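You operate a simulated robot arm through the tools that you are given. There is no shell and no other tool.

You are at the controls of a simulated two-armed robot. One attempt, no reset.

Task
Space the three sliders out to bays 1, 3 and 5 and close the comb.
Fine: lower the rod with the blue rod lever, shut the cap bar and lock it with the green turn bar.

The check looks at the end state, three seconds after you hand in, the way a careful person would. Anything else that was tipped, shoved, dropped, spilled or broken makes it a failure. Lids that push on must go on centred and level and be pressed home; caps that screw on are set level and turned clockwise until they are tight.

Robot
Two 7-joint arms with fingered hands on one trunk that stands fixed in place. Base frame: the origin is at the foot of the trunk, x ahead of it, y to its left, z up. Readings come in m, rad, newtons and seconds.
The left shoulder is at [0.06, 0.138, 0.947], the right one opposite. With the tool pointing down near the work surface each hand reaches from about 0.42 to 0.92 m from the base axis, measured 20 degrees to its own side. Payload 4 kg a hand.
Tool frame (each hand has its own): the origin (TCP) lies between the finger pads and is the grasp point; the fingertips stand 0.036 m ahead of it; z points along the fingers, y is the line along which they close. Largest opening 0.12 m; the body of the gripper starts 0.042 m behind the TCP. The gripper is a hand of 5 fingers: y runs from the thumb to the fingers, the wrist lies at [-0.015, -0.109, -0.2] in the tool frame, and closing takes about 1.5 s.
Orientation is that of the tool frame in the base frame, as [roll, pitch, yaw] about the fixed x, y, z axes, in that order (R = Rz(yaw) Ry(pitch) Rx(roll)). With the fingers straight down and the wrist toward the robot, the tool's x, y and z point along [0, 1, 0], [1, 0, 0] and [0, 0, -1] of the base frame.

Tools
- The arms move only by the tool step_arm. It takes "left_targets", "right_targets" or both (then of equal length, played together; a hand with none holds still); each is a list of rows, each a list of 2 entries, a list of its own where there are three numbers: the shift along the tool's x, y, z in units of 50 mm (1.0 is 50 mm), then the turn, a rotation vector about the tool's x, y, z in units of 8 degrees (1.0 is 8 degrees). In form: [[[x, y, z], [wx, wy, wz]], ...]. A call has 1 to 20 rows; each row shifts and turns the commanded pose from where the row before left it, along the tool's axes as they then stand. "left_hand" and "right_hand" are, for a hand that has rows, the gripper command, from -1 (shut) to 1 (fully open), values between in proportion, set as the call begins (left out, the last holds). A call with a number of a shift or a turn outside -1 to 1 is refused whole. Rows are played at 5 a second. More than 0.05 m and 0.15 rad between two rows, or a gripper value outside its range, and nothing of the call is played. A pose out of reach is approached as far as the arm can. The call stops where the force on the tool passes 40 N (or 10 N more than at its start, if that is more) or the arm is blocked; 0.2 s more then pass. The fingers move at their own pace (about 0.153 m/s each) and stop on an object; they squeeze with about 21 N. The grip force told is the motor's: it shows also when the fingers shut on nothing. Time passes only in rows, and 0.2 s behind the last, so rows that do not move let the fingers close. It gives the time, the measured TCP pose, the force on the tool (base axes), the opening and the grip force at its end, in the units of the frame above (readings bear some noise), with the torque about the TCP (base axes, N m) and any sound that the robot's microphone picked up, and new pictures: "views" is both (left out), scene, wrist or none (wrist: the cameras of the hands that moved).
- Cameras (640 x 400 px; columns grow to the right, rows downward): "scene" is now at [0.0653, 0.0014, 1.5853]; the picture's right is [0.00, -1.00, 0.00], its down [-0.57, -0.00, -0.82] and it looks along [0.82, 0.00, -0.57] (base axes); focal length 301 px, centre (320, 200). "left" rides on the left gripper at [-0.069, -0.079, -0.131] in its tool frame; the picture's right is [-0.78, -0.29, 0.55], its down [0.55, -0.73, 0.40] and it looks along [0.29, 0.61, 0.74] (tool axes); focal length 222 px, centre (320, 200). "right" rides on the right gripper at [0.069, -0.079, -0.131] in its tool frame; the picture's right is [-0.79, 0.29, -0.55], its down [-0.55, -0.74, 0.40] and it looks along [-0.29, 0.61, 0.74] (tool axes); focal length 222 px, centre (320, 200). There is no depth. A picture from a camera that has moved, and an enlarged one, comes with that camera's place and axes in the base frame and with its lens. The place of the scene camera against the robot may be out by one fixed shift of up to 0.012 m in any direction.
- lift_body(by): slides the trunk up (or, below 0, down) by that many m; the arms and the scene camera ride with it, the base frame stays. It gives what a move gives, with no picture.
- set_fingers(index, middle, ring, little, thumb_bend, thumb_turn, hand): sets how far each is bent, from 0 (flat) to 1 (curled in); at 0.3 the hand is open as for a grip, at 0.7 the pads meet at the TCP. One left out holds its place. A second passes; each finger stops where it meets its share of the squeeze, and holds until it gets a number again. A gripper value or a shape takes the hand back. It gives what a move gives, with no picture; readings hold the bend of each and the force on index, middle, ring, little, thumb and palm. thumb_turn goes from beside the hand (0) to across from the fingers (1), as for a grip.
- set_grasp(shape, hand): the hand has 5 fingers and takes this shape, open, in about a second: jaw (thumb against the fingers, like two jaws); tri (thumb and two fingers); tip (a fingertip pinch); poke (one finger out to press); point (the index stretched); flat (the hand flat); cup (the hand cupped); fist (a fist). The gripper value then closes the fingers along that shape, each until it touches; the sizes above hold for jaw. It gives what a move gives, with no picture.
- head_to(pan, tilt): turns the head with the scene camera to pan (to the left, within 1.501 rad either way) and tilt (down, from -0.506 to 1.204), counted from straight ahead of the robot. It gives what a move gives, and a new picture of the scene camera.
- close_up(camera, box): a new picture of the part [left, top, right, bottom] of that camera's present view, enlarged. No time passes.
- close_job(): hands the job in; it is judged then, once.

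Nothing tells you positions but the pictures and the camera data. Unless the task says otherwise, let go and move clear before handing in.

The tools are called as name(argument=value, ...) on one line, values as JSON. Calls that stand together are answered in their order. step_arm: Moves the arms, as the interface text tells. Its arguments: {"type":"object","properties":{"left_targets":{"type":"array","items":{"type":"array"}},"left_hand":{"type":"number"},"right_targets":{"type":"array","items":{"type":"array"}},"right_hand":{"type":"number"},"views":{"type":"string","enum":["both","scene","wrist","none"]}},"required":[]} The other tools are called the same way: lift_body (by) slides the trunk up or down; set_grasp (shape, hand) gives the hand a shape; set_fingers (index, middle, ring, little, thumb_bend, thumb_turn, hand) moves the fingers one by one; head_to (pan, tilt) turns the head that bears the scene camera; close_up (camera, box) takes an enlarged picture of a part of a camera's view; close_job () hands the job in.

At the start:

```text
time_s: 0.0
left_tool_pos: [0.3969, 0.117, 1.4326]
left_orientation: [-3.141, 0.0, 1.572]
left_force: [-0.5, 0.4, -0.3]
left_ft_torque: [0.01, -0.02, 0.02]
left_width: 0.1194
left_gripper_force: 0.1
left_shape: jaw
left_bend: [0.3, 0.3, 0.3, 0.3, 0.3, 0.97]
left_finger forces: [0.1, 0.0, 0.0, 0.0, 0.1, 0.1]
right_tool_pos: [0.4113, -0.2633, 1.4015]
right_orientation: [-3.141, 0.001, 1.571]
right_force: [0.8, 0.5, 0.2]
right_ft_torque: [0.0, 0.0, -0.03]
right_width: 0.1197
right_gripper_force: 0.1
right_shape: jaw
right_bend: [0.3, 0.3, 0.3, 0.3, 0.3, 0.97]
right_finger forces: [0.1, 0.1, 0.0, 0.0, 0.1, 0.1]
trunk travel left (down, up): [-0.525, 0.065]
head pan, tilt: [0.003, 0.607]
```

scene: 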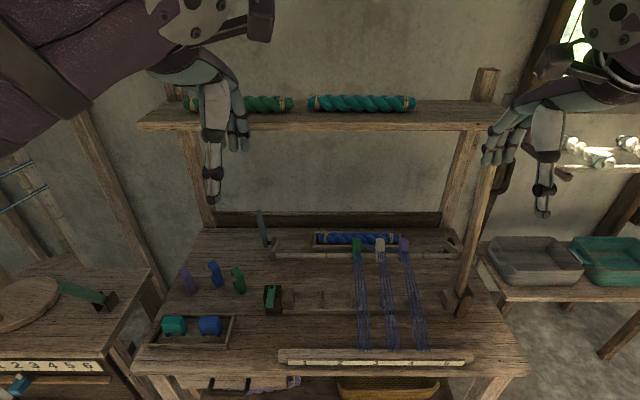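
right: 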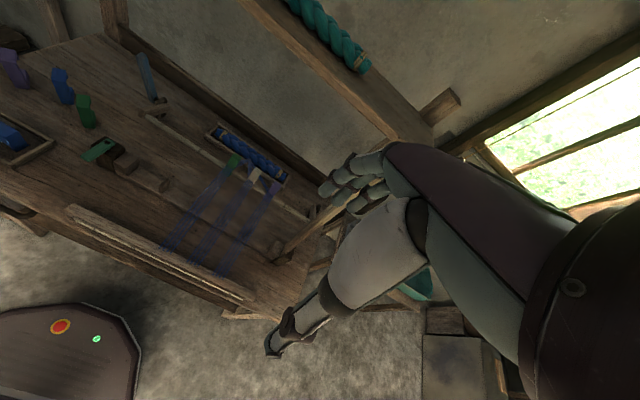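
left: 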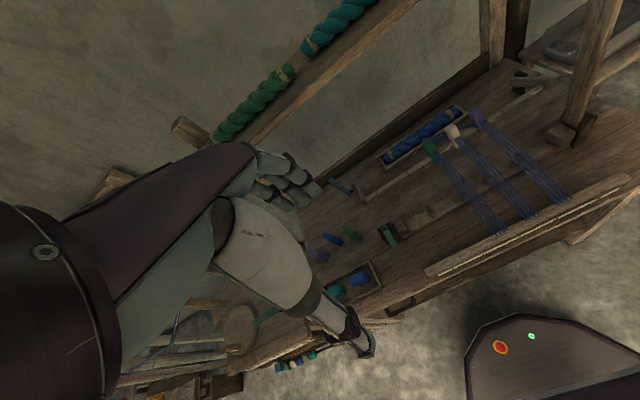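

I see a workbench with a rail carrying three sliders (green, white, purple) with threads, a numbered comb bar at the front, and several levers on the left. I'll take enlarged pictures first.

close_up(camera="scene", box=[260, 220, 480, 370])

close_up(camera="scene", box=[150, 200, 350, 330])

close_up(camera="scene", box=[0, 250, 320, 400])

close_up(camera="right", box=[0, 40, 340, 300])

```text
2.67 times, centred on (370, 295) of scene
camera zoom: at [0.0653, 0.0014, 1.5853], right [0.0, -1.0, 0.0], down [-0.57, 0.0, -0.82], along [0.82, 0.0, -0.57], focal length 802 px, centre (187, -53)
```

zoom: 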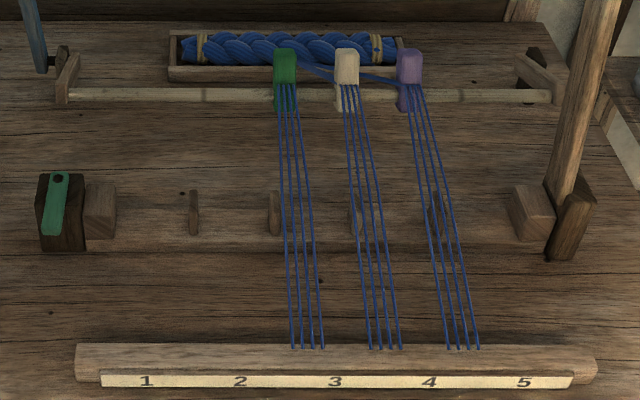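

```text
3.08 times, centred on (250, 265) of scene
camera zoom: at [0.0653, 0.0014, 1.5853], right [0.0, -1.0, 0.0], down [-0.57, 0.0, -0.82], along [0.82, 0.0, -0.57], focal length 926 px, centre (535, 0)
```

zoom: 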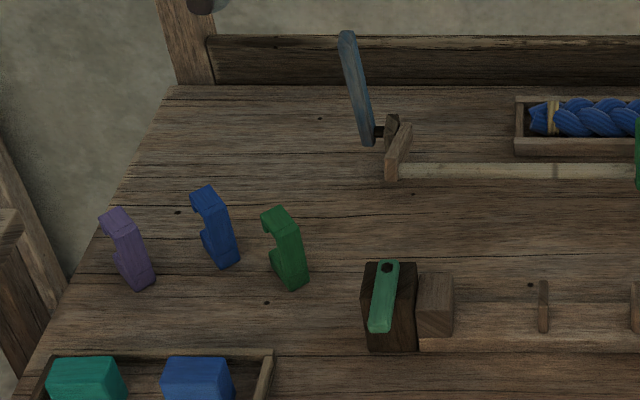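

```text
2.00 times, centred on (160, 325) of scene
camera zoom: at [0.0653, 0.0014, 1.5853], right [0.0, -1.0, 0.0], down [-0.57, 0.0, -0.82], along [0.82, 0.0, -0.57], focal length 602 px, centre (640, -50)
```

zoom: 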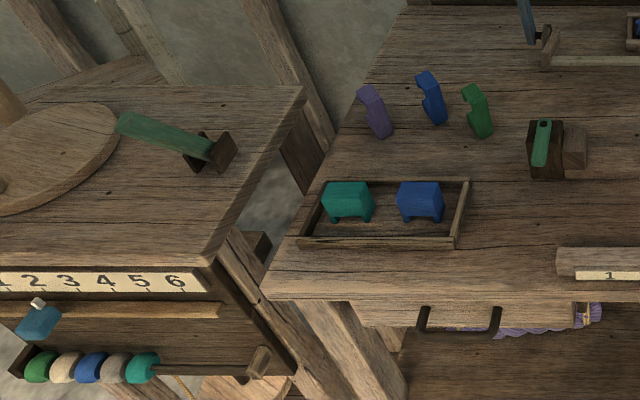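

```text
1.54 times, centred on (170, 170) of right
camera zoom: at [0.3335, -0.1938, 1.532], right [0.29, -0.79, 0.55], down [-0.74, -0.55, -0.4], along [0.61, -0.29, -0.74], focal length 342 px, centre (551, 246)
```

zoom: 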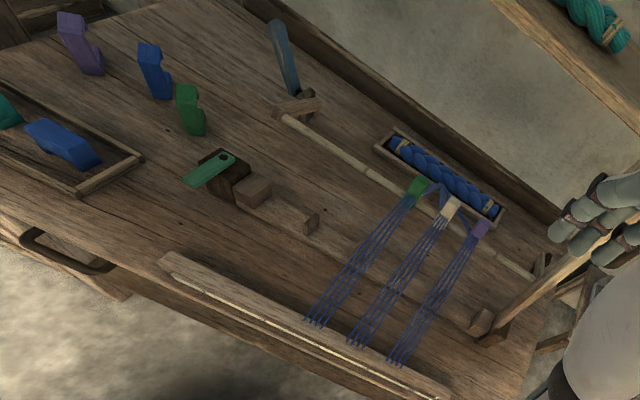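

The bench top looks to be at about z 0.83, the rod at x≈0.755, z≈0.886, and the comb at x≈0.62. Bays are about 0.087 m apart, with bay 1 at y≈+0.04, bay 3 at y≈-0.135 and bay 5 at y≈-0.31. I'll bring the right hand lower for a better look.

step_arm(right_targets=[[[0, 0.5, 1], [0, 0, 0]], [[0, 0.5, 1], [0, 0, 0]], [[0, 0.5, 1], [0, 0, 0]], [[0, 0.5, 1], [0, 0, 0]], [[0, 0, 1], [0, 0, 0]]])

```text
refused: row 1 steps farther than a row can; nothing moved
```

step_arm(right_targets=[[[0, 0.4, 0.9], [0, 0, 0]], [[0, 0.4, 0.9], [0, 0, 0]], [[0, 0.4, 0.9], [0, 0, 0]], [[0, 0.4, 0.9], [0, 0, 0]], [[0, 0, 0.9], [0, 0, 0]], [[0, 0, 0.9], [0, 0, 0]]])

```text
time_s: 1.4
left_tool_pos: [0.3968, 0.1176, 1.432]
left_orientation: [-3.142, -0.001, 1.571]
left_force: [1.0, -0.1, -0.7]
left_ft_torque: [0.0, 0.03, 0.0]
left_width: 0.1194
left_gripper_force: 0.1
left_shape: jaw
left_bend: [0.3, 0.3, 0.3, 0.3, 0.3, 0.97]
left_finger forces: [0.1, 0.0, 0.0, 0.0, 0.1, 0.0]
right_tool_pos: [0.4909, -0.2641, 1.131]
right_orientation: [-3.14, -0.001, 1.571]
right_force: [-0.4, -0.3, 0.3]
right_ft_torque: [-0.05, 0.01, 0.0]
right_width: 0.1197
right_gripper_force: 0.1
right_shape: jaw
right_bend: [0.3, 0.3, 0.3, 0.3, 0.3, 0.97]
right_finger forces: [0.0, 0.0, 0.0, 0.1, 0.1, 0.1]
trunk travel left (down, up): [-0.525, 0.065]
head pan, tilt: [0.003, 0.607]
camera scene: at [0.0661, 0.0012, 1.5853], right [0.0, -1.0, 0.0], down [-0.57, 0.0, -0.82], along [0.82, 0.0, -0.57], focal length 301 px, centre (320, 200)
camera right: at [0.4131, -0.1947, 1.2617], right [0.29, -0.79, 0.55], down [-0.73, -0.55, -0.4], along [0.61, -0.29, -0.74], focal length 222 px, centre (320, 200)
```

scene: 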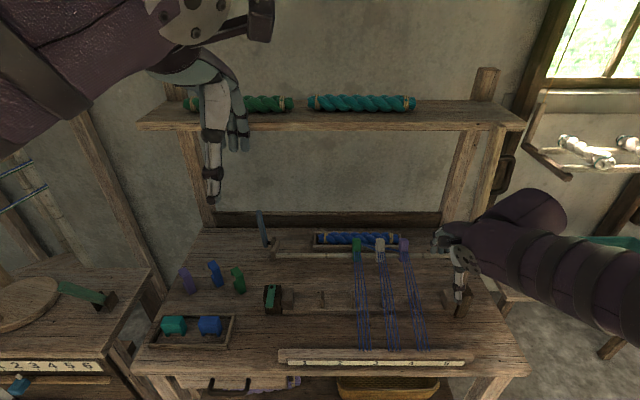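
right: 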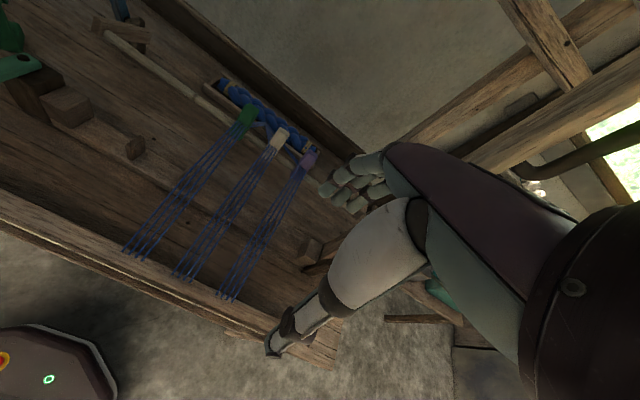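

The cap bar stands upright at the right end of the comb, so the right arm would foul it when reaching the rod. I'll retreat the right hand and do the rod work with the left hand.

step_arm(right_targets=[[[0, -0.4, -0.9], [0, 0, 0]], [[0, -0.4, -0.9], [0, 0, 0]], [[0, -0.4, -0.9], [0, 0, 0]], [[-0.5, -0.4, -0.7], [0, 0, 0]], [[-0.5, 0, -0.5], [0, 0, 0]], [[-0.5, 0, 0], [0, 0, 0]]], left_targets=[[[0, 0.4, 0.9], [0, 0, 0]], [[0, 0.4, 0.9], [0, 0, 0]], [[0, 0.4, 0.9], [0, 0, 0]], [[0, 0.4, 0.9], [0, 0, 0]], [[0, 0.4, 0.9], [0, 0, 0]], [[0, 0.4, 0.9], [0, 0, 0]]])

set_grasp(hand="left", shape="poke")

step_arm(left_targets=[[[0, 0, 0], [0, 0, 0]]])

```text
time_s: 2.8
left_tool_pos: [0.5167, 0.1178, 1.1615]
left_orientation: [3.14, 0.0, 1.572]
left_force: [0.1, 0.0, 0.3]
left_ft_torque: [-0.01, 0.01, 0.04]
left_width: 0.1197
left_gripper_force: 0.2
left_shape: jaw
left_bend: [0.3, 0.3, 0.3, 0.3, 0.3, 0.97]
left_finger forces: [0.0, 0.0, 0.0, 0.0, 0.1, 0.0]
right_tool_pos: [0.4113, -0.3379, 1.3272]
right_orientation: [-3.14, -0.002, 1.571]
right_force: [-0.5, -0.5, -1.0]
right_ft_torque: [0.02, 0.03, 0.0]
right_width: 0.1199
right_gripper_force: 0.0
right_shape: jaw
right_bend: [0.3, 0.3, 0.3, 0.3, 0.3, 0.97]
right_finger forces: [0.1, 0.1, 0.0, 0.0, 0.0, 0.1]
trunk travel left (down, up): [-0.525, 0.065]
head pan, tilt: [0.003, 0.607]
camera scene: at [0.0661, 0.0009, 1.5853], right [0.0, -1.0, 0.0], down [-0.57, 0.0, -0.82], along [0.82, 0.0, -0.57], focal length 301 px, centre (320, 200)
camera right: at [0.3331, -0.2696, 1.4573], right [0.29, -0.78, 0.55], down [-0.74, -0.55, -0.4], along [0.61, -0.29, -0.74], focal length 222 px, centre (320, 200)
camera left: at [0.4373, 0.0476, 1.2923], right [-0.29, -0.78, -0.55], down [-0.73, 0.55, -0.4], along [0.61, 0.29, -0.74], focal length 222 px, centre (320, 200)
```

scene: 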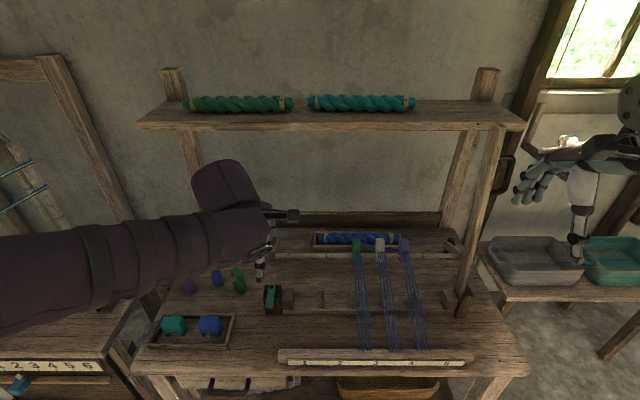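
right: 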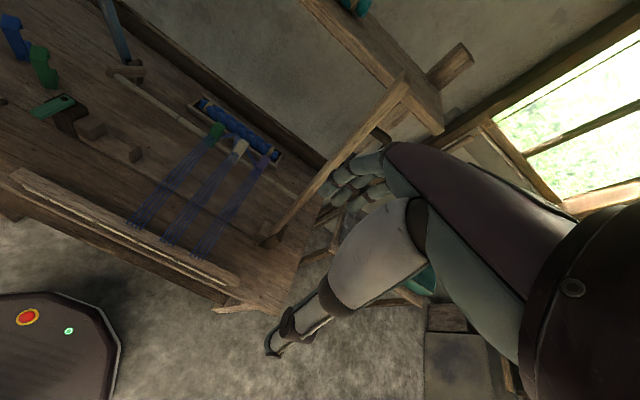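
left: 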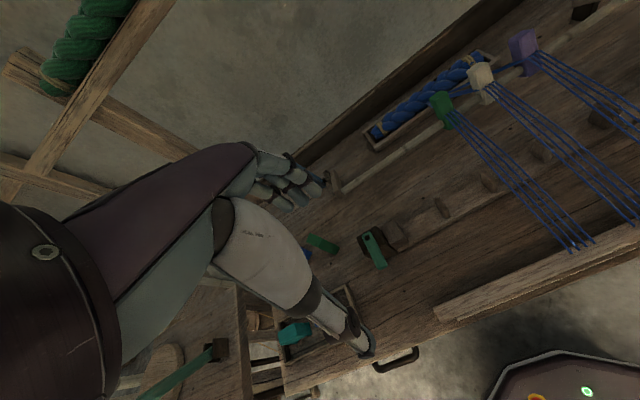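

```text
time_s: 3.7
left_tool_pos: [0.5165, 0.1189, 1.162]
left_orientation: [-3.141, -0.001, 1.571]
left_force: [-0.3, 0.2, 0.2]
left_ft_torque: [0.01, 0.01, -0.01]
left_width: 0.0
left_gripper_force: 0.0
left_shape: poke
left_bend: [0.7, 0.7, 0.99, 0.99, 1.0, 1.0]
left_finger forces: [0.1, 0.0, 0.0, 0.0, 0.0, 0.1]
right_tool_pos: [0.4101, -0.3379, 1.3267]
right_orientation: [3.141, 0.0, 1.569]
right_force: [-0.7, 1.2, 0.2]
right_ft_torque: [0.02, 0.0, -0.01]
right_width: 0.1196
right_gripper_force: 0.0
right_shape: jaw
right_bend: [0.3, 0.3, 0.3, 0.3, 0.3, 0.97]
right_finger forces: [0.0, 0.0, 0.0, 0.1, 0.1, 0.1]
trunk travel left (down, up): [-0.525, 0.065]
head pan, tilt: [0.003, 0.607]
```

```text
time_s: 4.1
left_tool_pos: [0.5168, 0.1185, 1.1621]
left_orientation: [-3.141, 0.001, 1.57]
left_force: [1.0, -0.1, 0.5]
left_ft_torque: [0.02, -0.02, -0.02]
left_width: 0.0
left_gripper_force: 0.1
left_shape: poke
left_bend: [0.7, 0.7, 0.99, 0.99, 1.0, 1.0]
left_finger forces: [0.0, 0.0, 0.0, 0.0, 0.1, 0.1]
right_tool_pos: [0.4096, -0.3382, 1.3269]
right_orientation: [-3.141, 0.0, 1.571]
right_force: [1.3, -0.7, 0.0]
right_ft_torque: [0.07, 0.01, 0.04]
right_width: 0.1197
right_gripper_force: 0.1
right_shape: jaw
right_bend: [0.3, 0.3, 0.3, 0.3, 0.3, 0.97]
right_finger forces: [0.0, 0.0, 0.0, 0.0, 0.1, 0.1]
trunk travel left (down, up): [-0.525, 0.065]
head pan, tilt: [0.003, 0.607]
camera scene: at [0.0653, 0.0014, 1.5853], right [0.0, -1.0, 0.0], down [-0.57, 0.0, -0.82], along [0.82, 0.0, -0.57], focal length 301 px, centre (320, 200)
camera left: at [0.4366, 0.048, 1.2929], right [-0.29, -0.78, -0.55], down [-0.73, 0.55, -0.4], along [0.61, 0.29, -0.74], focal length 222 px, centre (320, 200)
```

scene: 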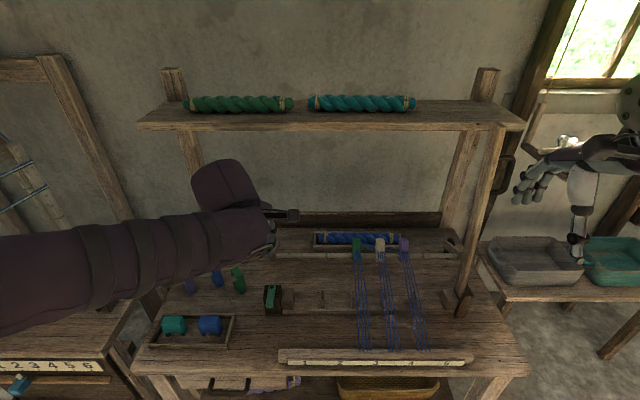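
left: 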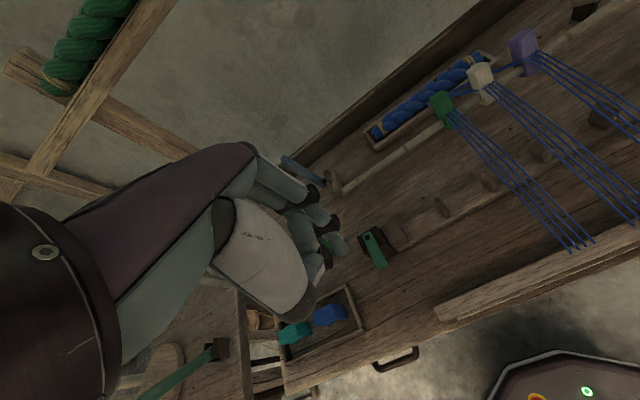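

The sliders are clear of the hand. I'll try the pointing shape and see where the index tip lies relative to the tool.

set_grasp(hand="left", shape="point")

step_arm(left_targets=[[[-0.9, 0.3, 0], [0, 0, 0]], [[-0.9, 0.3, 0], [0, 0, 0]]])

close_up(camera="scene", box=[200, 150, 440, 310])

close_up(camera="left", box=[200, 0, 640, 300])

```text
time_s: 5.0
left_tool_pos: [0.5168, 0.1191, 1.162]
left_orientation: [-3.141, 0.0, 1.571]
left_force: [0.1, -0.2, 0.2]
left_ft_torque: [0.0, 0.01, -0.02]
left_width: 0.1143
left_gripper_force: 0.0
left_shape: point
left_bend: [0.31, 1.0, 1.0, 1.0, 0.99, 0.88]
left_finger forces: [0.0, 0.1, 0.1, 0.0, 0.0, 0.0]
right_tool_pos: [0.4106, -0.3382, 1.3278]
right_orientation: [3.141, -0.001, 1.57]
right_force: [-0.6, -0.7, 0.4]
right_ft_torque: [0.01, 0.04, 0.01]
right_width: 0.1196
right_gripper_force: 0.1
right_shape: jaw
right_bend: [0.3, 0.3, 0.3, 0.3, 0.3, 0.97]
right_finger forces: [0.1, 0.0, 0.0, 0.0, 0.0, 0.1]
trunk travel left (down, up): [-0.525, 0.065]
head pan, tilt: [0.003, 0.607]
```

```text
time_s: 5.6
left_tool_pos: [0.5472, 0.0269, 1.1625]
left_orientation: [-3.141, 0.0, 1.572]
left_force: [0.0, 0.2, 0.6]
left_ft_torque: [0.01, 0.01, -0.01]
left_width: 0.114
left_gripper_force: 0.1
left_shape: point
left_bend: [0.31, 1.0, 1.0, 1.0, 0.99, 0.88]
left_finger forces: [0.1, 0.0, 0.1, 0.0, 0.1, 0.0]
right_tool_pos: [0.4114, -0.3378, 1.3272]
right_orientation: [-3.141, -0.001, 1.57]
right_force: [-0.7, 0.6, -0.1]
right_ft_torque: [-0.02, 0.0, -0.05]
right_width: 0.12
right_gripper_force: 0.1
right_shape: jaw
right_bend: [0.3, 0.3, 0.3, 0.3, 0.3, 0.97]
right_finger forces: [0.0, 0.1, 0.0, 0.0, 0.0, 0.0]
trunk travel left (down, up): [-0.525, 0.065]
head pan, tilt: [0.003, 0.607]
camera scene: at [0.0658, 0.0007, 1.5853], right [0.0, -1.0, 0.0], down [-0.57, 0.0, -0.82], along [0.82, 0.0, -0.57], focal length 301 px, centre (320, 200)
camera left: at [0.4672, -0.0428, 1.294], right [-0.29, -0.78, -0.55], down [-0.74, 0.55, -0.4], along [0.61, 0.29, -0.74], focal length 222 px, centre (320, 200)
```

scene: 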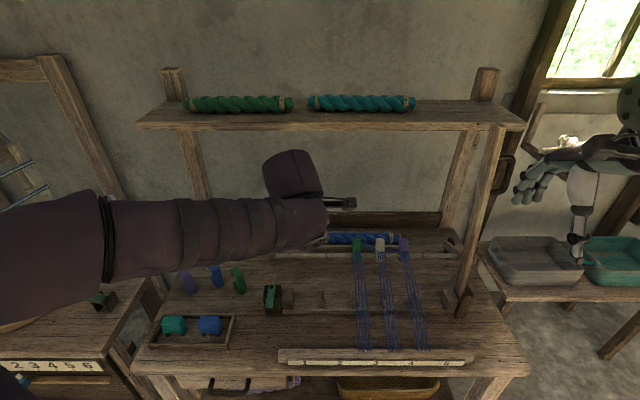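
left: 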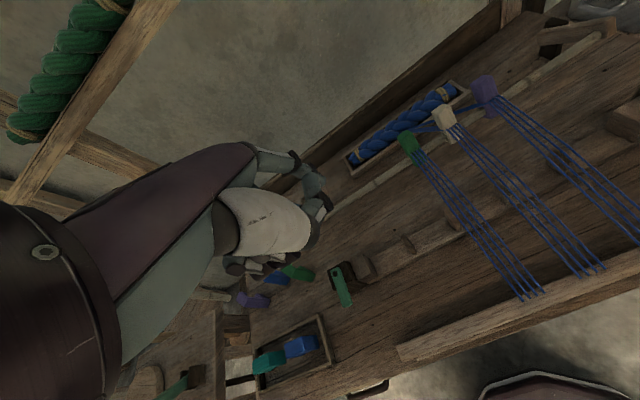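

```text
2.50 times, centred on (320, 230) of scene
camera zoom: at [0.0658, 0.0007, 1.5853], right [0.0, -1.0, 0.0], down [-0.57, 0.0, -0.82], along [0.82, 0.0, -0.57], focal length 752 px, centre (320, 125)
```

zoom: 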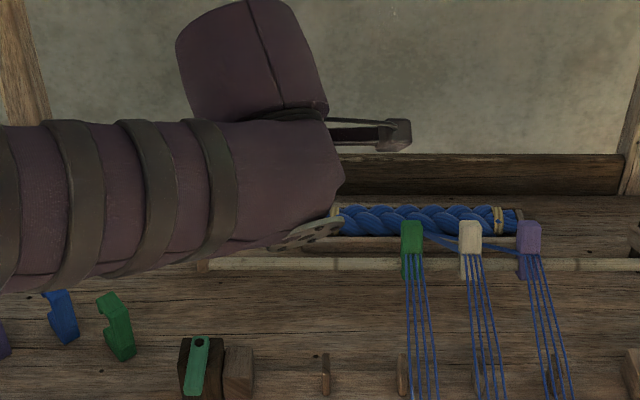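

```text
1.33 times, centred on (420, 150) of left
camera zoom: at [0.4672, -0.0428, 1.294], right [-0.29, -0.78, -0.55], down [-0.74, 0.55, -0.4], along [0.61, 0.29, -0.74], focal length 296 px, centre (187, 267)
```

zoom: 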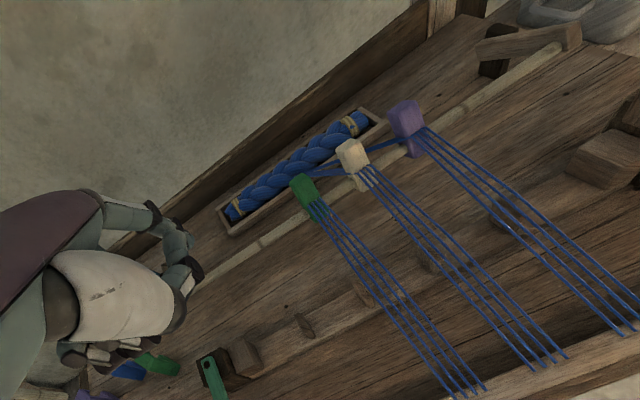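

The pointing hand hides a lot. I'll try the fingertip pinch, which should let me grip a single slider by its head just above the rod and slide it along.

set_grasp(hand="left", shape="tip")

step_arm(left_targets=[[[0, 0, 0], [0, 0, 0]]], views="wrist")

step_arm(left_targets=[[[0, 0, 0], [0, 0, 0]], [[0, 0, 0], [0, 0, 0]], [[0, 0, 0], [0, 0, 0]], [[0, 0, 0], [0, 0, 0]], [[0, 0, 0], [0, 0, 0]], [[0, 0, 0], [0, 0, 0]], [[0, 0, 0], [0, 0, 0]]], left_hand=-1, views="wrist")

```text
time_s: 6.5
left_tool_pos: [0.5473, 0.0282, 1.1632]
left_orientation: [-3.141, 0.0, 1.572]
left_force: [0.0, -0.1, 0.3]
left_ft_torque: [-0.02, 0.01, -0.01]
left_width: 0.1198
left_gripper_force: 0.0
left_shape: tip
left_bend: [0.31, 0.98, 0.99, 0.99, 0.3, 0.97]
left_finger forces: [0.0, 0.1, 0.0, 0.0, 0.0, 0.1]
right_tool_pos: [0.4116, -0.3371, 1.327]
right_orientation: [-3.14, 0.0, 1.57]
right_force: [0.7, 0.3, 0.0]
right_ft_torque: [0.0, 0.01, -0.02]
right_width: 0.1197
right_gripper_force: 0.1
right_shape: jaw
right_bend: [0.3, 0.3, 0.3, 0.3, 0.3, 0.97]
right_finger forces: [0.1, 0.0, 0.1, 0.0, 0.0, 0.1]
trunk travel left (down, up): [-0.525, 0.065]
head pan, tilt: [0.003, 0.607]
```

```text
time_s: 6.9
left_tool_pos: [0.5479, 0.0284, 1.1642]
left_orientation: [3.14, 0.0, 1.57]
left_force: [0.3, -0.3, 0.6]
left_ft_torque: [0.01, 0.03, -0.01]
left_width: 0.1196
left_gripper_force: 0.2
left_shape: tip
left_bend: [0.31, 0.98, 0.99, 0.99, 0.3, 0.97]
left_finger forces: [0.1, 0.0, 0.0, 0.0, 0.0, 0.1]
right_tool_pos: [0.411, -0.3382, 1.3268]
right_orientation: [-3.141, -0.001, 1.575]
right_force: [-0.4, 0.8, 0.3]
right_ft_torque: [0.01, 0.03, -0.03]
right_width: 0.12
right_gripper_force: 0.0
right_shape: jaw
right_bend: [0.3, 0.3, 0.3, 0.3, 0.3, 0.97]
right_finger forces: [0.1, 0.1, 0.0, 0.1, 0.0, 0.0]
trunk travel left (down, up): [-0.525, 0.065]
head pan, tilt: [0.003, 0.607]
camera left: at [0.4667, -0.042, 1.2942], right [-0.29, -0.78, -0.55], down [-0.73, 0.55, -0.4], along [0.61, 0.29, -0.74], focal length 222 px, centre (320, 200)
```

left: 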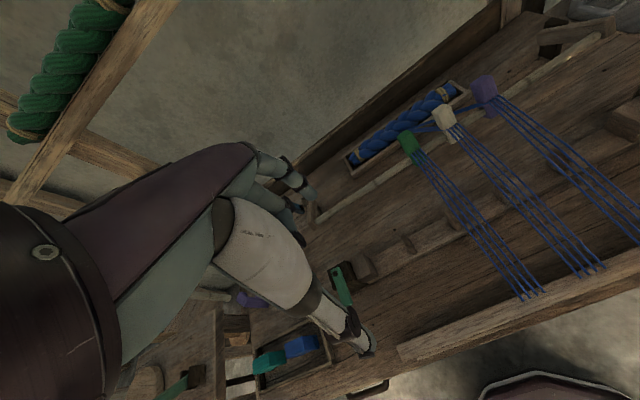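

```text
time_s: 8.5
left_tool_pos: [0.5472, 0.0295, 1.1634]
left_orientation: [-3.141, 0.001, 1.571]
left_force: [0.6, -0.1, -0.4]
left_ft_torque: [-0.02, -0.02, 0.01]
left_width: 0.0001
left_gripper_force: 21.5
left_shape: tip
left_bend: [0.7, 1.0, 1.0, 1.0, 0.68, 1.0]
left_finger forces: [0.0, 0.1, 0.0, 0.1, 0.0, 0.0]
right_tool_pos: [0.4118, -0.3373, 1.3273]
right_orientation: [3.141, 0.001, 1.57]
right_force: [-0.2, 1.0, 0.6]
right_ft_torque: [0.0, 0.01, -0.04]
right_width: 0.1198
right_gripper_force: 0.0
right_shape: jaw
right_bend: [0.3, 0.3, 0.3, 0.3, 0.3, 0.97]
right_finger forces: [0.0, 0.0, 0.0, 0.1, 0.1, 0.1]
trunk travel left (down, up): [-0.525, 0.065]
head pan, tilt: [0.003, 0.607]
camera left: at [0.4667, -0.042, 1.2941], right [-0.29, -0.78, -0.55], down [-0.73, 0.55, -0.4], along [0.61, 0.29, -0.74], focal length 222 px, centre (320, 200)
```

left: 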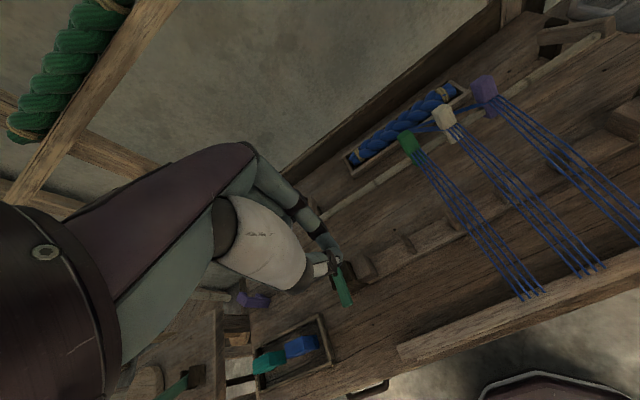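

close_up(camera="left", box=[220, 150, 420, 300])

close_up(camera="left", box=[330, 60, 530, 200])

```text
2.67 times, centred on (320, 225) of left
camera zoom: at [0.4667, -0.042, 1.2941], right [-0.29, -0.78, -0.55], down [-0.73, 0.55, -0.4], along [0.61, 0.29, -0.74], focal length 592 px, centre (320, 133)
```

zoom: 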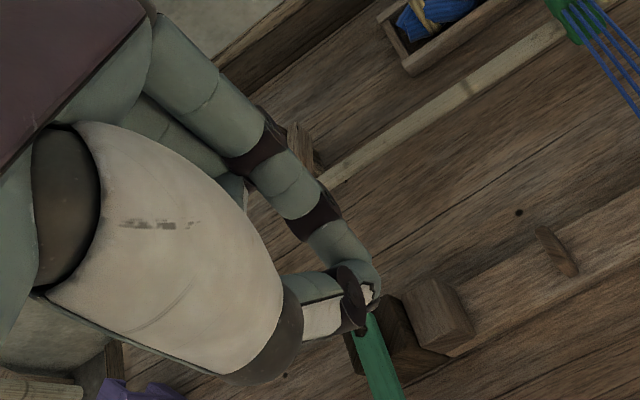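

```text
2.86 times, centred on (430, 130) of left
camera zoom: at [0.4667, -0.042, 1.2941], right [-0.29, -0.78, -0.55], down [-0.73, 0.55, -0.4], along [0.61, 0.29, -0.74], focal length 635 px, centre (6, 400)
```

zoom: 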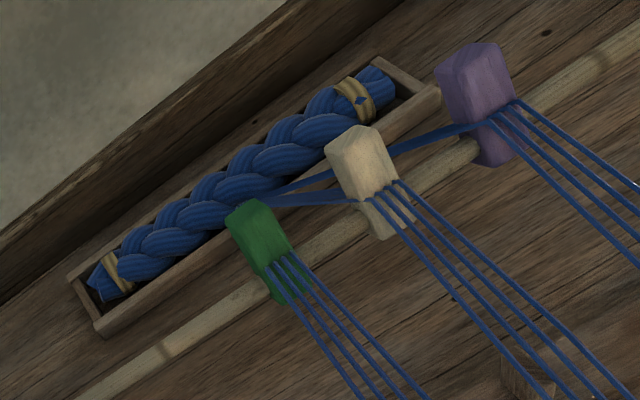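

The pinch point matches the tool frame. The slider heads sit at about x 0.753, tops at z≈0.95, with green at y≈-0.113. I'll move the half-open pinch above the green slider.

step_arm(left_targets=[[[-0.41, 0.58, 0.38], [0, 0, 0]], [[-0.41, 0.58, 0.38], [0, 0, 0]], [[-0.41, 0.58, 0.38], [0, 0, 0]], [[-0.41, 0.58, 0.38], [0, 0, 0]], [[-0.41, 0.58, 0.38], [0, 0, 0]], [[-0.41, 0.58, 0.38], [0, 0, 0]], [[-0.41, 0.58, 0.38], [0, 0, 0]]], left_hand=0)

close_up(camera="left", box=[220, 130, 480, 310])

close_up(camera="scene", box=[260, 180, 480, 330])

```text
time_s: 10.1
left_tool_pos: [0.748, -0.1169, 1.0285]
left_orientation: [-3.14, -0.003, 1.57]
left_force: [-0.1, -0.1, -0.1]
left_ft_torque: [0.02, 0.02, 0.01]
left_width: 0.0596
left_gripper_force: 0.1
left_shape: tip
left_bend: [0.43, 0.98, 0.99, 0.99, 0.56, 1.0]
left_finger forces: [0.0, 0.0, 0.0, 0.1, 0.1, 0.0]
right_tool_pos: [0.4123, -0.3392, 1.3265]
right_orientation: [-3.139, 0.0, 1.571]
right_force: [0.3, -0.5, -0.1]
right_ft_torque: [0.01, 0.04, 0.01]
right_width: 0.1199
right_gripper_force: 0.1
right_shape: jaw
right_bend: [0.3, 0.3, 0.3, 0.3, 0.3, 0.97]
right_finger forces: [0.0, 0.1, 0.0, 0.0, 0.0, 0.1]
trunk travel left (down, up): [-0.525, 0.065]
head pan, tilt: [0.003, 0.607]
camera scene: at [0.0665, 0.0005, 1.5853], right [0.0, -1.0, 0.0], down [-0.57, 0.0, -0.82], along [0.82, 0.0, -0.57], focal length 301 px, centre (320, 200)
camera left: at [0.6693, -0.1875, 1.1593], right [-0.29, -0.78, -0.55], down [-0.73, 0.55, -0.4], along [0.61, 0.29, -0.74], focal length 222 px, centre (320, 200)
```

scene: 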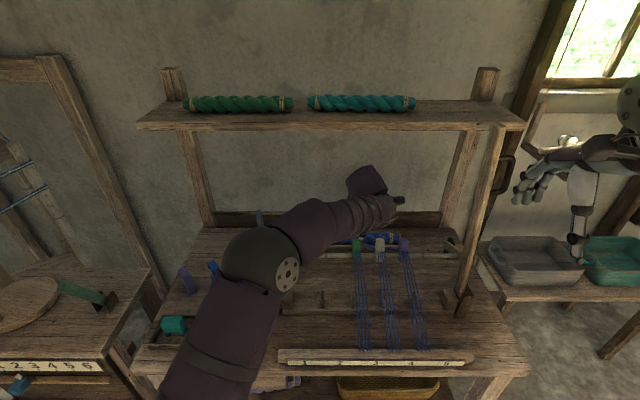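
left: 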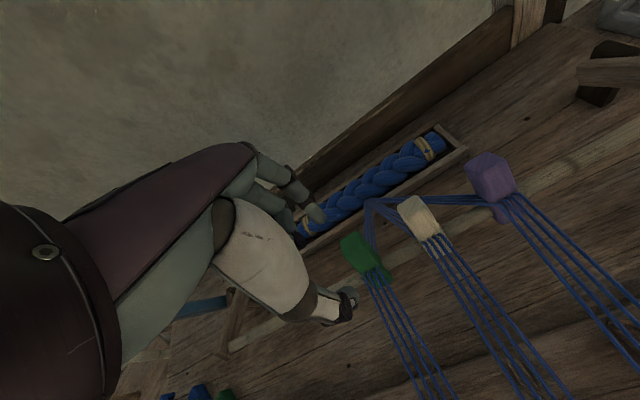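

```text
2.22 times, centred on (350, 220) of left
camera zoom: at [0.6693, -0.1875, 1.1593], right [-0.29, -0.78, -0.55], down [-0.73, 0.55, -0.4], along [0.61, 0.29, -0.74], focal length 494 px, centre (253, 156)
```

zoom: 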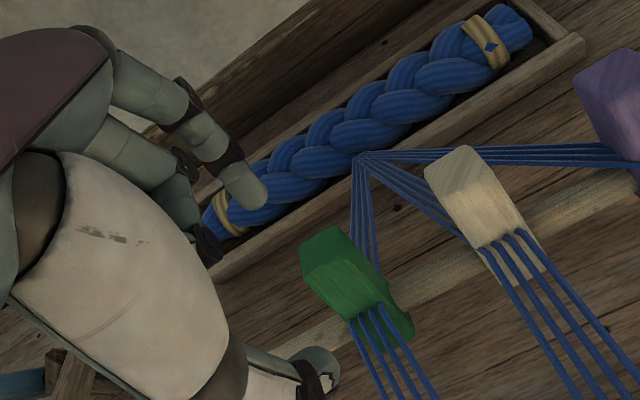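

```text
2.67 times, centred on (370, 255) of scene
camera zoom: at [0.0665, 0.0005, 1.5853], right [0.0, -1.0, 0.0], down [-0.57, 0.0, -0.82], along [0.82, 0.0, -0.57], focal length 802 px, centre (187, 53)
```

zoom: 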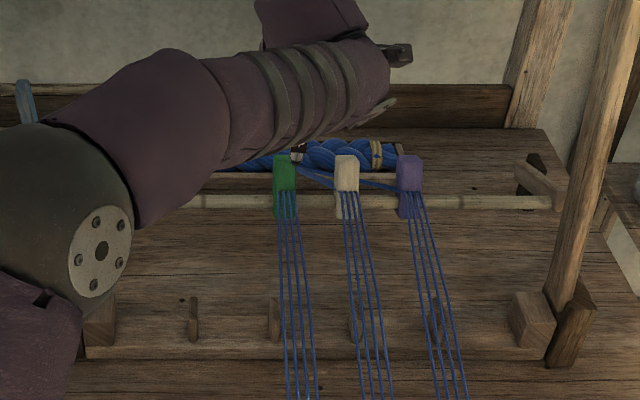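

From the two wrist views, the slider heads are at about x 0.775, with tops at z≈0.928. The green one is at y≈-0.117. I'll shift forward a bit and go partway down to check alignment.

step_arm(left_targets=[[[0, 0.5, 0.3], [0, 0, 0]], [[0, 0, 0.7], [0, 0, 0]]], views="wrist")

close_up(camera="left", box=[240, 150, 440, 300])

close_up(camera="scene", box=[310, 210, 430, 290])

```text
time_s: 10.7
left_tool_pos: [0.7736, -0.1157, 0.9784]
left_orientation: [-3.141, 0.001, 1.571]
left_force: [-0.1, -0.4, 0.2]
left_ft_torque: [-0.03, -0.02, 0.02]
left_width: 0.0601
left_gripper_force: 0.0
left_shape: tip
left_bend: [0.43, 0.98, 0.99, 0.99, 0.56, 1.0]
left_finger forces: [0.0, 0.1, 0.0, 0.0, 0.0, 0.0]
right_tool_pos: [0.4101, -0.3379, 1.327]
right_orientation: [3.141, 0.0, 1.569]
right_force: [0.1, 0.3, -1.1]
right_ft_torque: [-0.01, -0.02, -0.01]
right_width: 0.1199
right_gripper_force: 0.1
right_shape: jaw
right_bend: [0.3, 0.3, 0.3, 0.3, 0.3, 0.97]
right_finger forces: [0.0, 0.0, 0.0, 0.0, 0.0, 0.0]
trunk travel left (down, up): [-0.525, 0.065]
head pan, tilt: [0.003, 0.607]
camera left: at [0.6933, -0.1864, 1.1097], right [-0.29, -0.79, -0.55], down [-0.73, 0.55, -0.4], along [0.61, 0.29, -0.74], focal length 222 px, centre (320, 200)
```

left: 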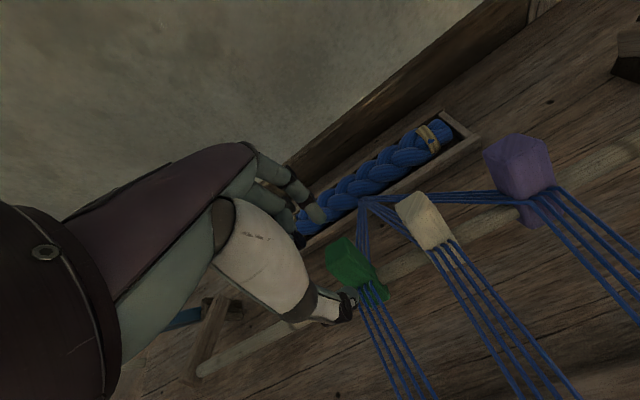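

```text
2.67 times, centred on (340, 225) of left
camera zoom: at [0.6933, -0.1864, 1.1097], right [-0.29, -0.79, -0.55], down [-0.73, 0.55, -0.4], along [0.61, 0.29, -0.74], focal length 592 px, centre (267, 133)
```

zoom: 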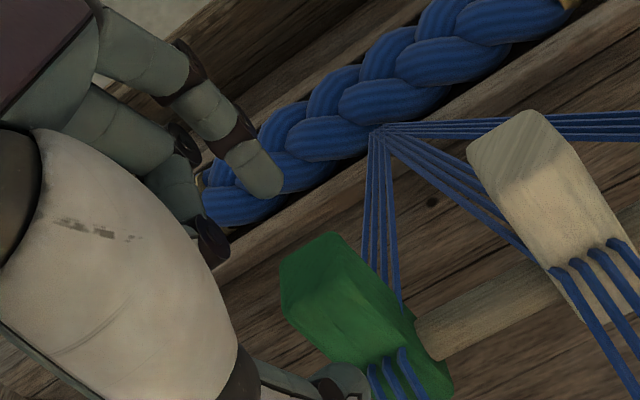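

```text
5.00 times, centred on (370, 250) of scene
camera zoom: at [0.065, 0.0013, 1.5854], right [0.0, -1.0, 0.0], down [-0.57, 0.0, -0.82], along [0.82, 0.0, -0.57], focal length 1504 px, centre (70, -50)
```

zoom: 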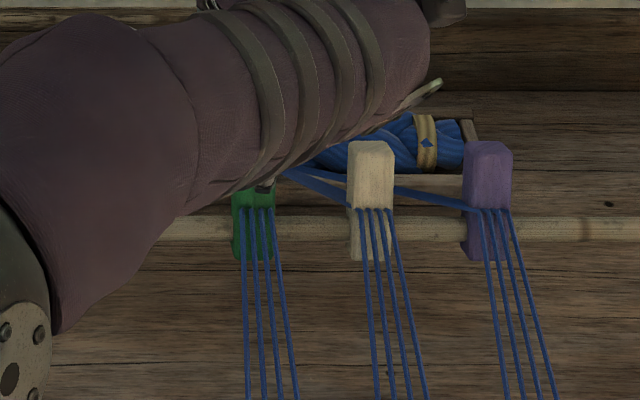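

The pinch is lined up over the green head. Now I'll go down and close on it.

step_arm(left_targets=[[[0, 0.05, 0.45], [0, 0, 0]], [[0, 0, 0.45], [0, 0, 0]]], views="wrist")

close_up(camera="left", box=[240, 150, 440, 300])

```text
time_s: 11.3
left_tool_pos: [0.777, -0.1159, 0.9338]
left_orientation: [3.14, -0.001, 1.569]
left_force: [0.0, 0.0, 1.2]
left_ft_torque: [-0.02, 0.02, -0.02]
left_width: 0.06
left_gripper_force: 0.0
left_shape: tip
left_bend: [0.43, 0.98, 0.99, 0.99, 0.56, 1.0]
left_finger forces: [0.1, 1.4, 0.0, 0.0, 0.3, 0.0]
right_tool_pos: [0.4106, -0.3372, 1.3269]
right_orientation: [3.14, 0.0, 1.57]
right_force: [-0.6, -0.5, 0.5]
right_ft_torque: [0.0, 0.0, 0.02]
right_width: 0.1199
right_gripper_force: 0.0
right_shape: jaw
right_bend: [0.3, 0.3, 0.3, 0.3, 0.3, 0.97]
right_finger forces: [0.1, 0.1, 0.0, 0.1, 0.1, 0.0]
trunk travel left (down, up): [-0.525, 0.065]
head pan, tilt: [0.003, 0.607]
camera left: at [0.6961, -0.1867, 1.0656], right [-0.29, -0.78, -0.55], down [-0.73, 0.55, -0.4], along [0.61, 0.29, -0.74], focal length 222 px, centre (320, 200)
```

left: 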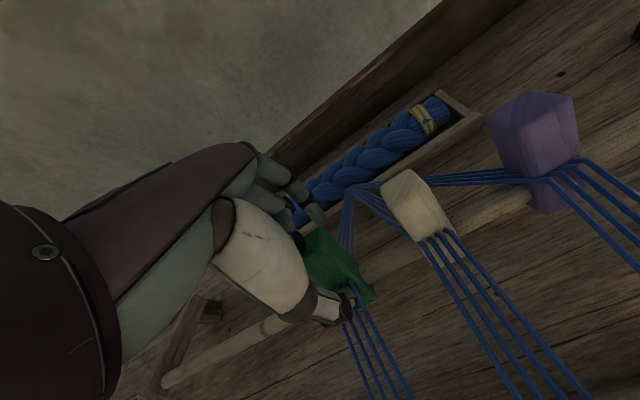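

```text
2.67 times, centred on (340, 225) of left
camera zoom: at [0.6961, -0.1867, 1.0656], right [-0.29, -0.78, -0.55], down [-0.73, 0.55, -0.4], along [0.61, 0.29, -0.74], focal length 592 px, centre (267, 133)
```

zoom: 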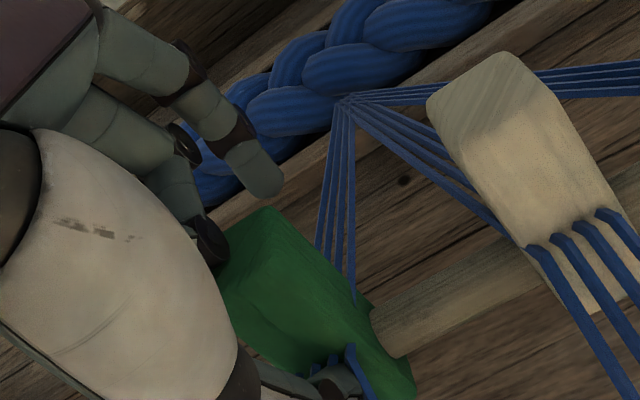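

The curled middle finger just touches the slider's top, so I'll rise a few millimetres and close the pinch.

step_arm(left_targets=[[[0, 0, -0.12], [0, 0, 0]], [[0, 0, 0], [0, 0, 0]], [[0, 0, 0], [0, 0, 0]], [[0, 0, 0], [0, 0, 0]], [[0, 0, 0], [0, 0, 0]], [[0, 0, 0], [0, 0, 0]], [[0, 0, 0], [0, 0, 0]]], left_hand=-0.6, views="wrist")

close_up(camera="left", box=[240, 150, 440, 300])

```text
time_s: 12.9
left_tool_pos: [0.7754, -0.1158, 0.9402]
left_orientation: [3.141, 0.0, 1.571]
left_force: [-10.0, -0.4, 0.4]
left_ft_torque: [-0.01, 0.31, 0.02]
left_width: 0.0309
left_gripper_force: 0.1
left_shape: tip
left_bend: [0.58, 0.98, 0.99, 0.99, 0.64, 1.0]
left_finger forces: [0.1, 0.0, 0.0, 0.0, 8.7, 0.0]
right_tool_pos: [0.4106, -0.3374, 1.3279]
right_orientation: [-3.142, 0.0, 1.57]
right_force: [0.0, 0.7, -0.1]
right_ft_torque: [0.03, 0.02, -0.02]
right_width: 0.1197
right_gripper_force: 0.1
right_shape: jaw
right_bend: [0.3, 0.3, 0.3, 0.3, 0.3, 0.97]
right_finger forces: [0.0, 0.0, 0.0, 0.0, 0.0, 0.1]
trunk travel left (down, up): [-0.525, 0.065]
head pan, tilt: [0.003, 0.607]
camera left: at [0.6957, -0.1866, 1.0712], right [-0.29, -0.78, -0.55], down [-0.73, 0.55, -0.4], along [0.61, 0.29, -0.74], focal length 222 px, centre (320, 200)
```

left: 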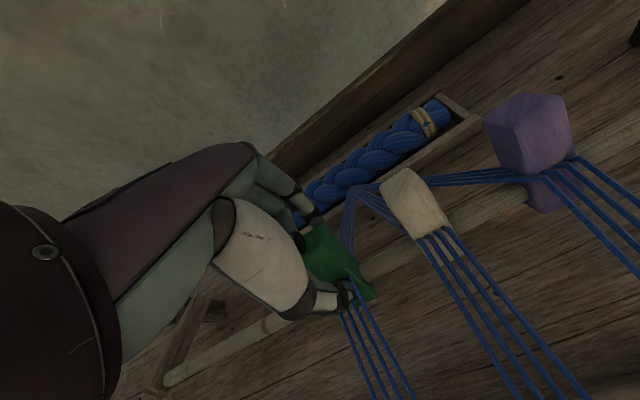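

```text
2.67 times, centred on (340, 225) of left
camera zoom: at [0.6957, -0.1866, 1.0712], right [-0.29, -0.78, -0.55], down [-0.73, 0.55, -0.4], along [0.61, 0.29, -0.74], focal length 592 px, centre (267, 133)
```

zoom: 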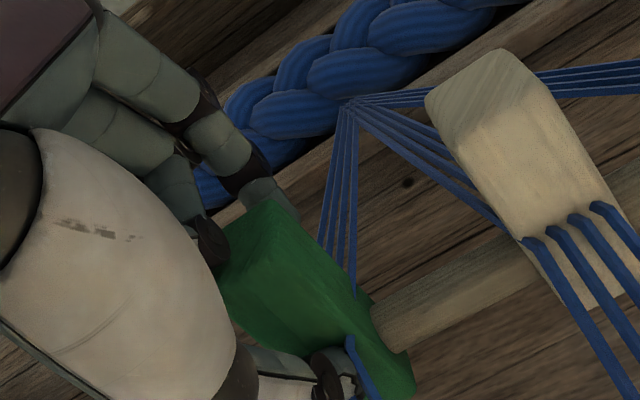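

The thumb is touching but the index isn't yet. I'll shift back 5 mm and close fully.

step_arm(left_targets=[[[0, -0.1, 0], [0, 0, 0]], [[0, 0, 0], [0, 0, 0]], [[0, 0, 0], [0, 0, 0]], [[0, 0, 0], [0, 0, 0]], [[0, 0, 0], [0, 0, 0]]], left_hand=-0.8, views="wrist")

close_up(camera="left", box=[240, 150, 440, 300])

```text
time_s: 14.1
left_tool_pos: [0.7719, -0.1151, 0.9408]
left_orientation: [3.14, -0.001, 1.57]
left_force: [-4.3, 0.3, -2.4]
left_ft_torque: [0.05, 0.37, 0.01]
left_width: 0.0259
left_gripper_force: 20.8
left_shape: tip
left_bend: [0.63, 0.98, 1.0, 1.0, 0.66, 1.0]
left_finger forces: [16.3, 4.3, 0.0, 0.0, 19.7, 0.0]
right_tool_pos: [0.4106, -0.3375, 1.3268]
right_orientation: [3.141, -0.001, 1.571]
right_force: [0.1, -0.8, 0.1]
right_ft_torque: [0.04, -0.01, 0.01]
right_width: 0.1197
right_gripper_force: 0.0
right_shape: jaw
right_bend: [0.3, 0.3, 0.3, 0.3, 0.3, 0.97]
right_finger forces: [0.0, 0.1, 0.0, 0.0, 0.1, 0.0]
trunk travel left (down, up): [-0.525, 0.065]
head pan, tilt: [0.003, 0.607]
camera left: at [0.6915, -0.186, 1.0709], right [-0.29, -0.78, -0.55], down [-0.73, 0.55, -0.4], along [0.61, 0.29, -0.74], focal length 222 px, centre (320, 200)
```

left: 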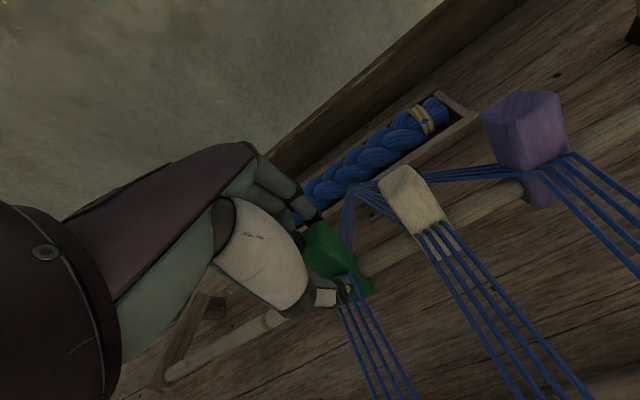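

```text
2.67 times, centred on (340, 225) of left
camera zoom: at [0.6915, -0.186, 1.0709], right [-0.29, -0.78, -0.55], down [-0.73, 0.55, -0.4], along [0.61, 0.29, -0.74], focal length 592 px, centre (267, 133)
```

zoom: 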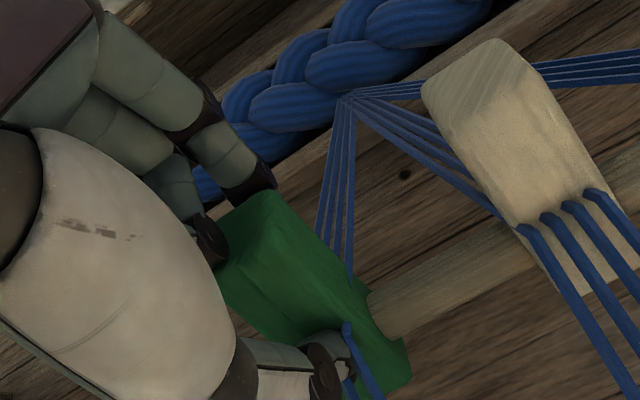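

The green slider is gripped. I'll draw it left along the rod, 50 mm first.

step_arm(left_targets=[[[0.25, 0, 0], [0, 0, 0]], [[0.25, 0, 0], [0, 0, 0]], [[0.25, 0, 0], [0, 0, 0]], [[0.25, 0, 0], [0, 0, 0]]])

close_up(camera="scene", box=[260, 220, 480, 370])

```text
time_s: 15.1
left_tool_pos: [0.7703, -0.0654, 0.9405]
left_orientation: [-3.141, 0.0, 1.571]
left_force: [-1.8, 0.2, -3.1]
left_ft_torque: [0.06, 0.29, -0.02]
left_width: 0.0255
left_gripper_force: 21.1
left_shape: tip
left_bend: [0.63, 0.98, 1.0, 1.0, 0.67, 1.0]
left_finger forces: [17.3, 4.6, 0.0, 0.0, 18.6, 0.0]
right_tool_pos: [0.4102, -0.3361, 1.3268]
right_orientation: [3.141, 0.0, 1.572]
right_force: [0.1, 0.1, 0.7]
right_ft_torque: [-0.01, 0.04, 0.03]
right_width: 0.1199
right_gripper_force: 0.0
right_shape: jaw
right_bend: [0.3, 0.3, 0.3, 0.3, 0.3, 0.97]
right_finger forces: [0.0, 0.0, 0.0, 0.0, 0.0, 0.0]
trunk travel left (down, up): [-0.525, 0.065]
head pan, tilt: [0.003, 0.607]
camera scene: at [0.0657, 0.0014, 1.5853], right [0.0, -1.0, 0.0], down [-0.57, 0.0, -0.82], along [0.82, 0.0, -0.57], focal length 301 px, centre (320, 200)
camera left: at [0.6913, -0.1362, 1.0711], right [-0.29, -0.78, -0.55], down [-0.73, 0.55, -0.4], along [0.61, 0.29, -0.74], focal length 222 px, centre (320, 200)
```

scene: 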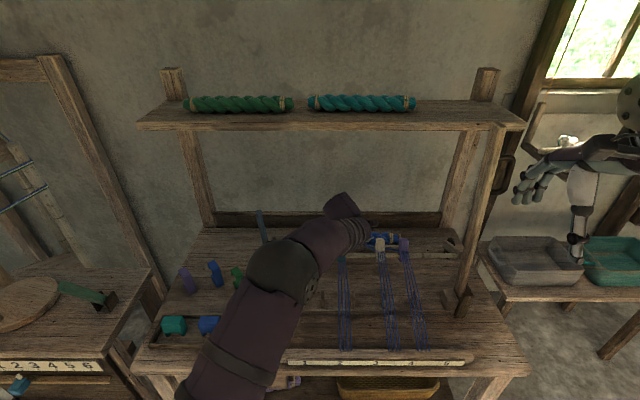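
left: 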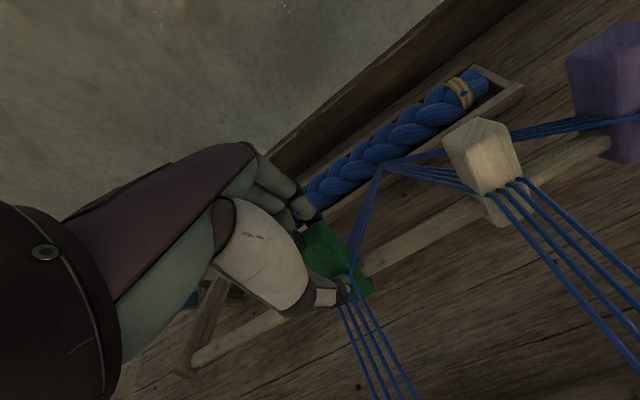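

```text
2.67 times, centred on (370, 295) of scene
camera zoom: at [0.0657, 0.0014, 1.5853], right [0.0, -1.0, 0.0], down [-0.57, 0.0, -0.82], along [0.82, 0.0, -0.57], focal length 802 px, centre (187, -53)
```

zoom: 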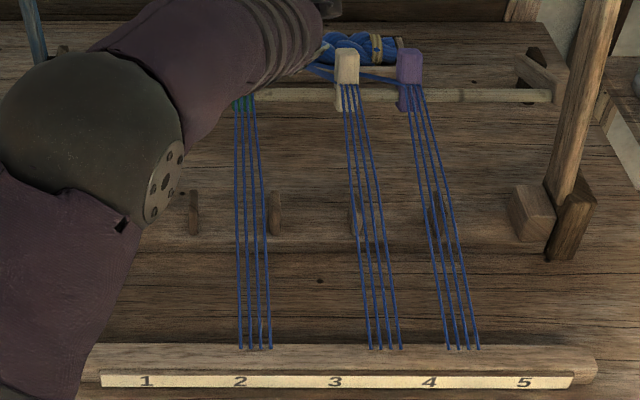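

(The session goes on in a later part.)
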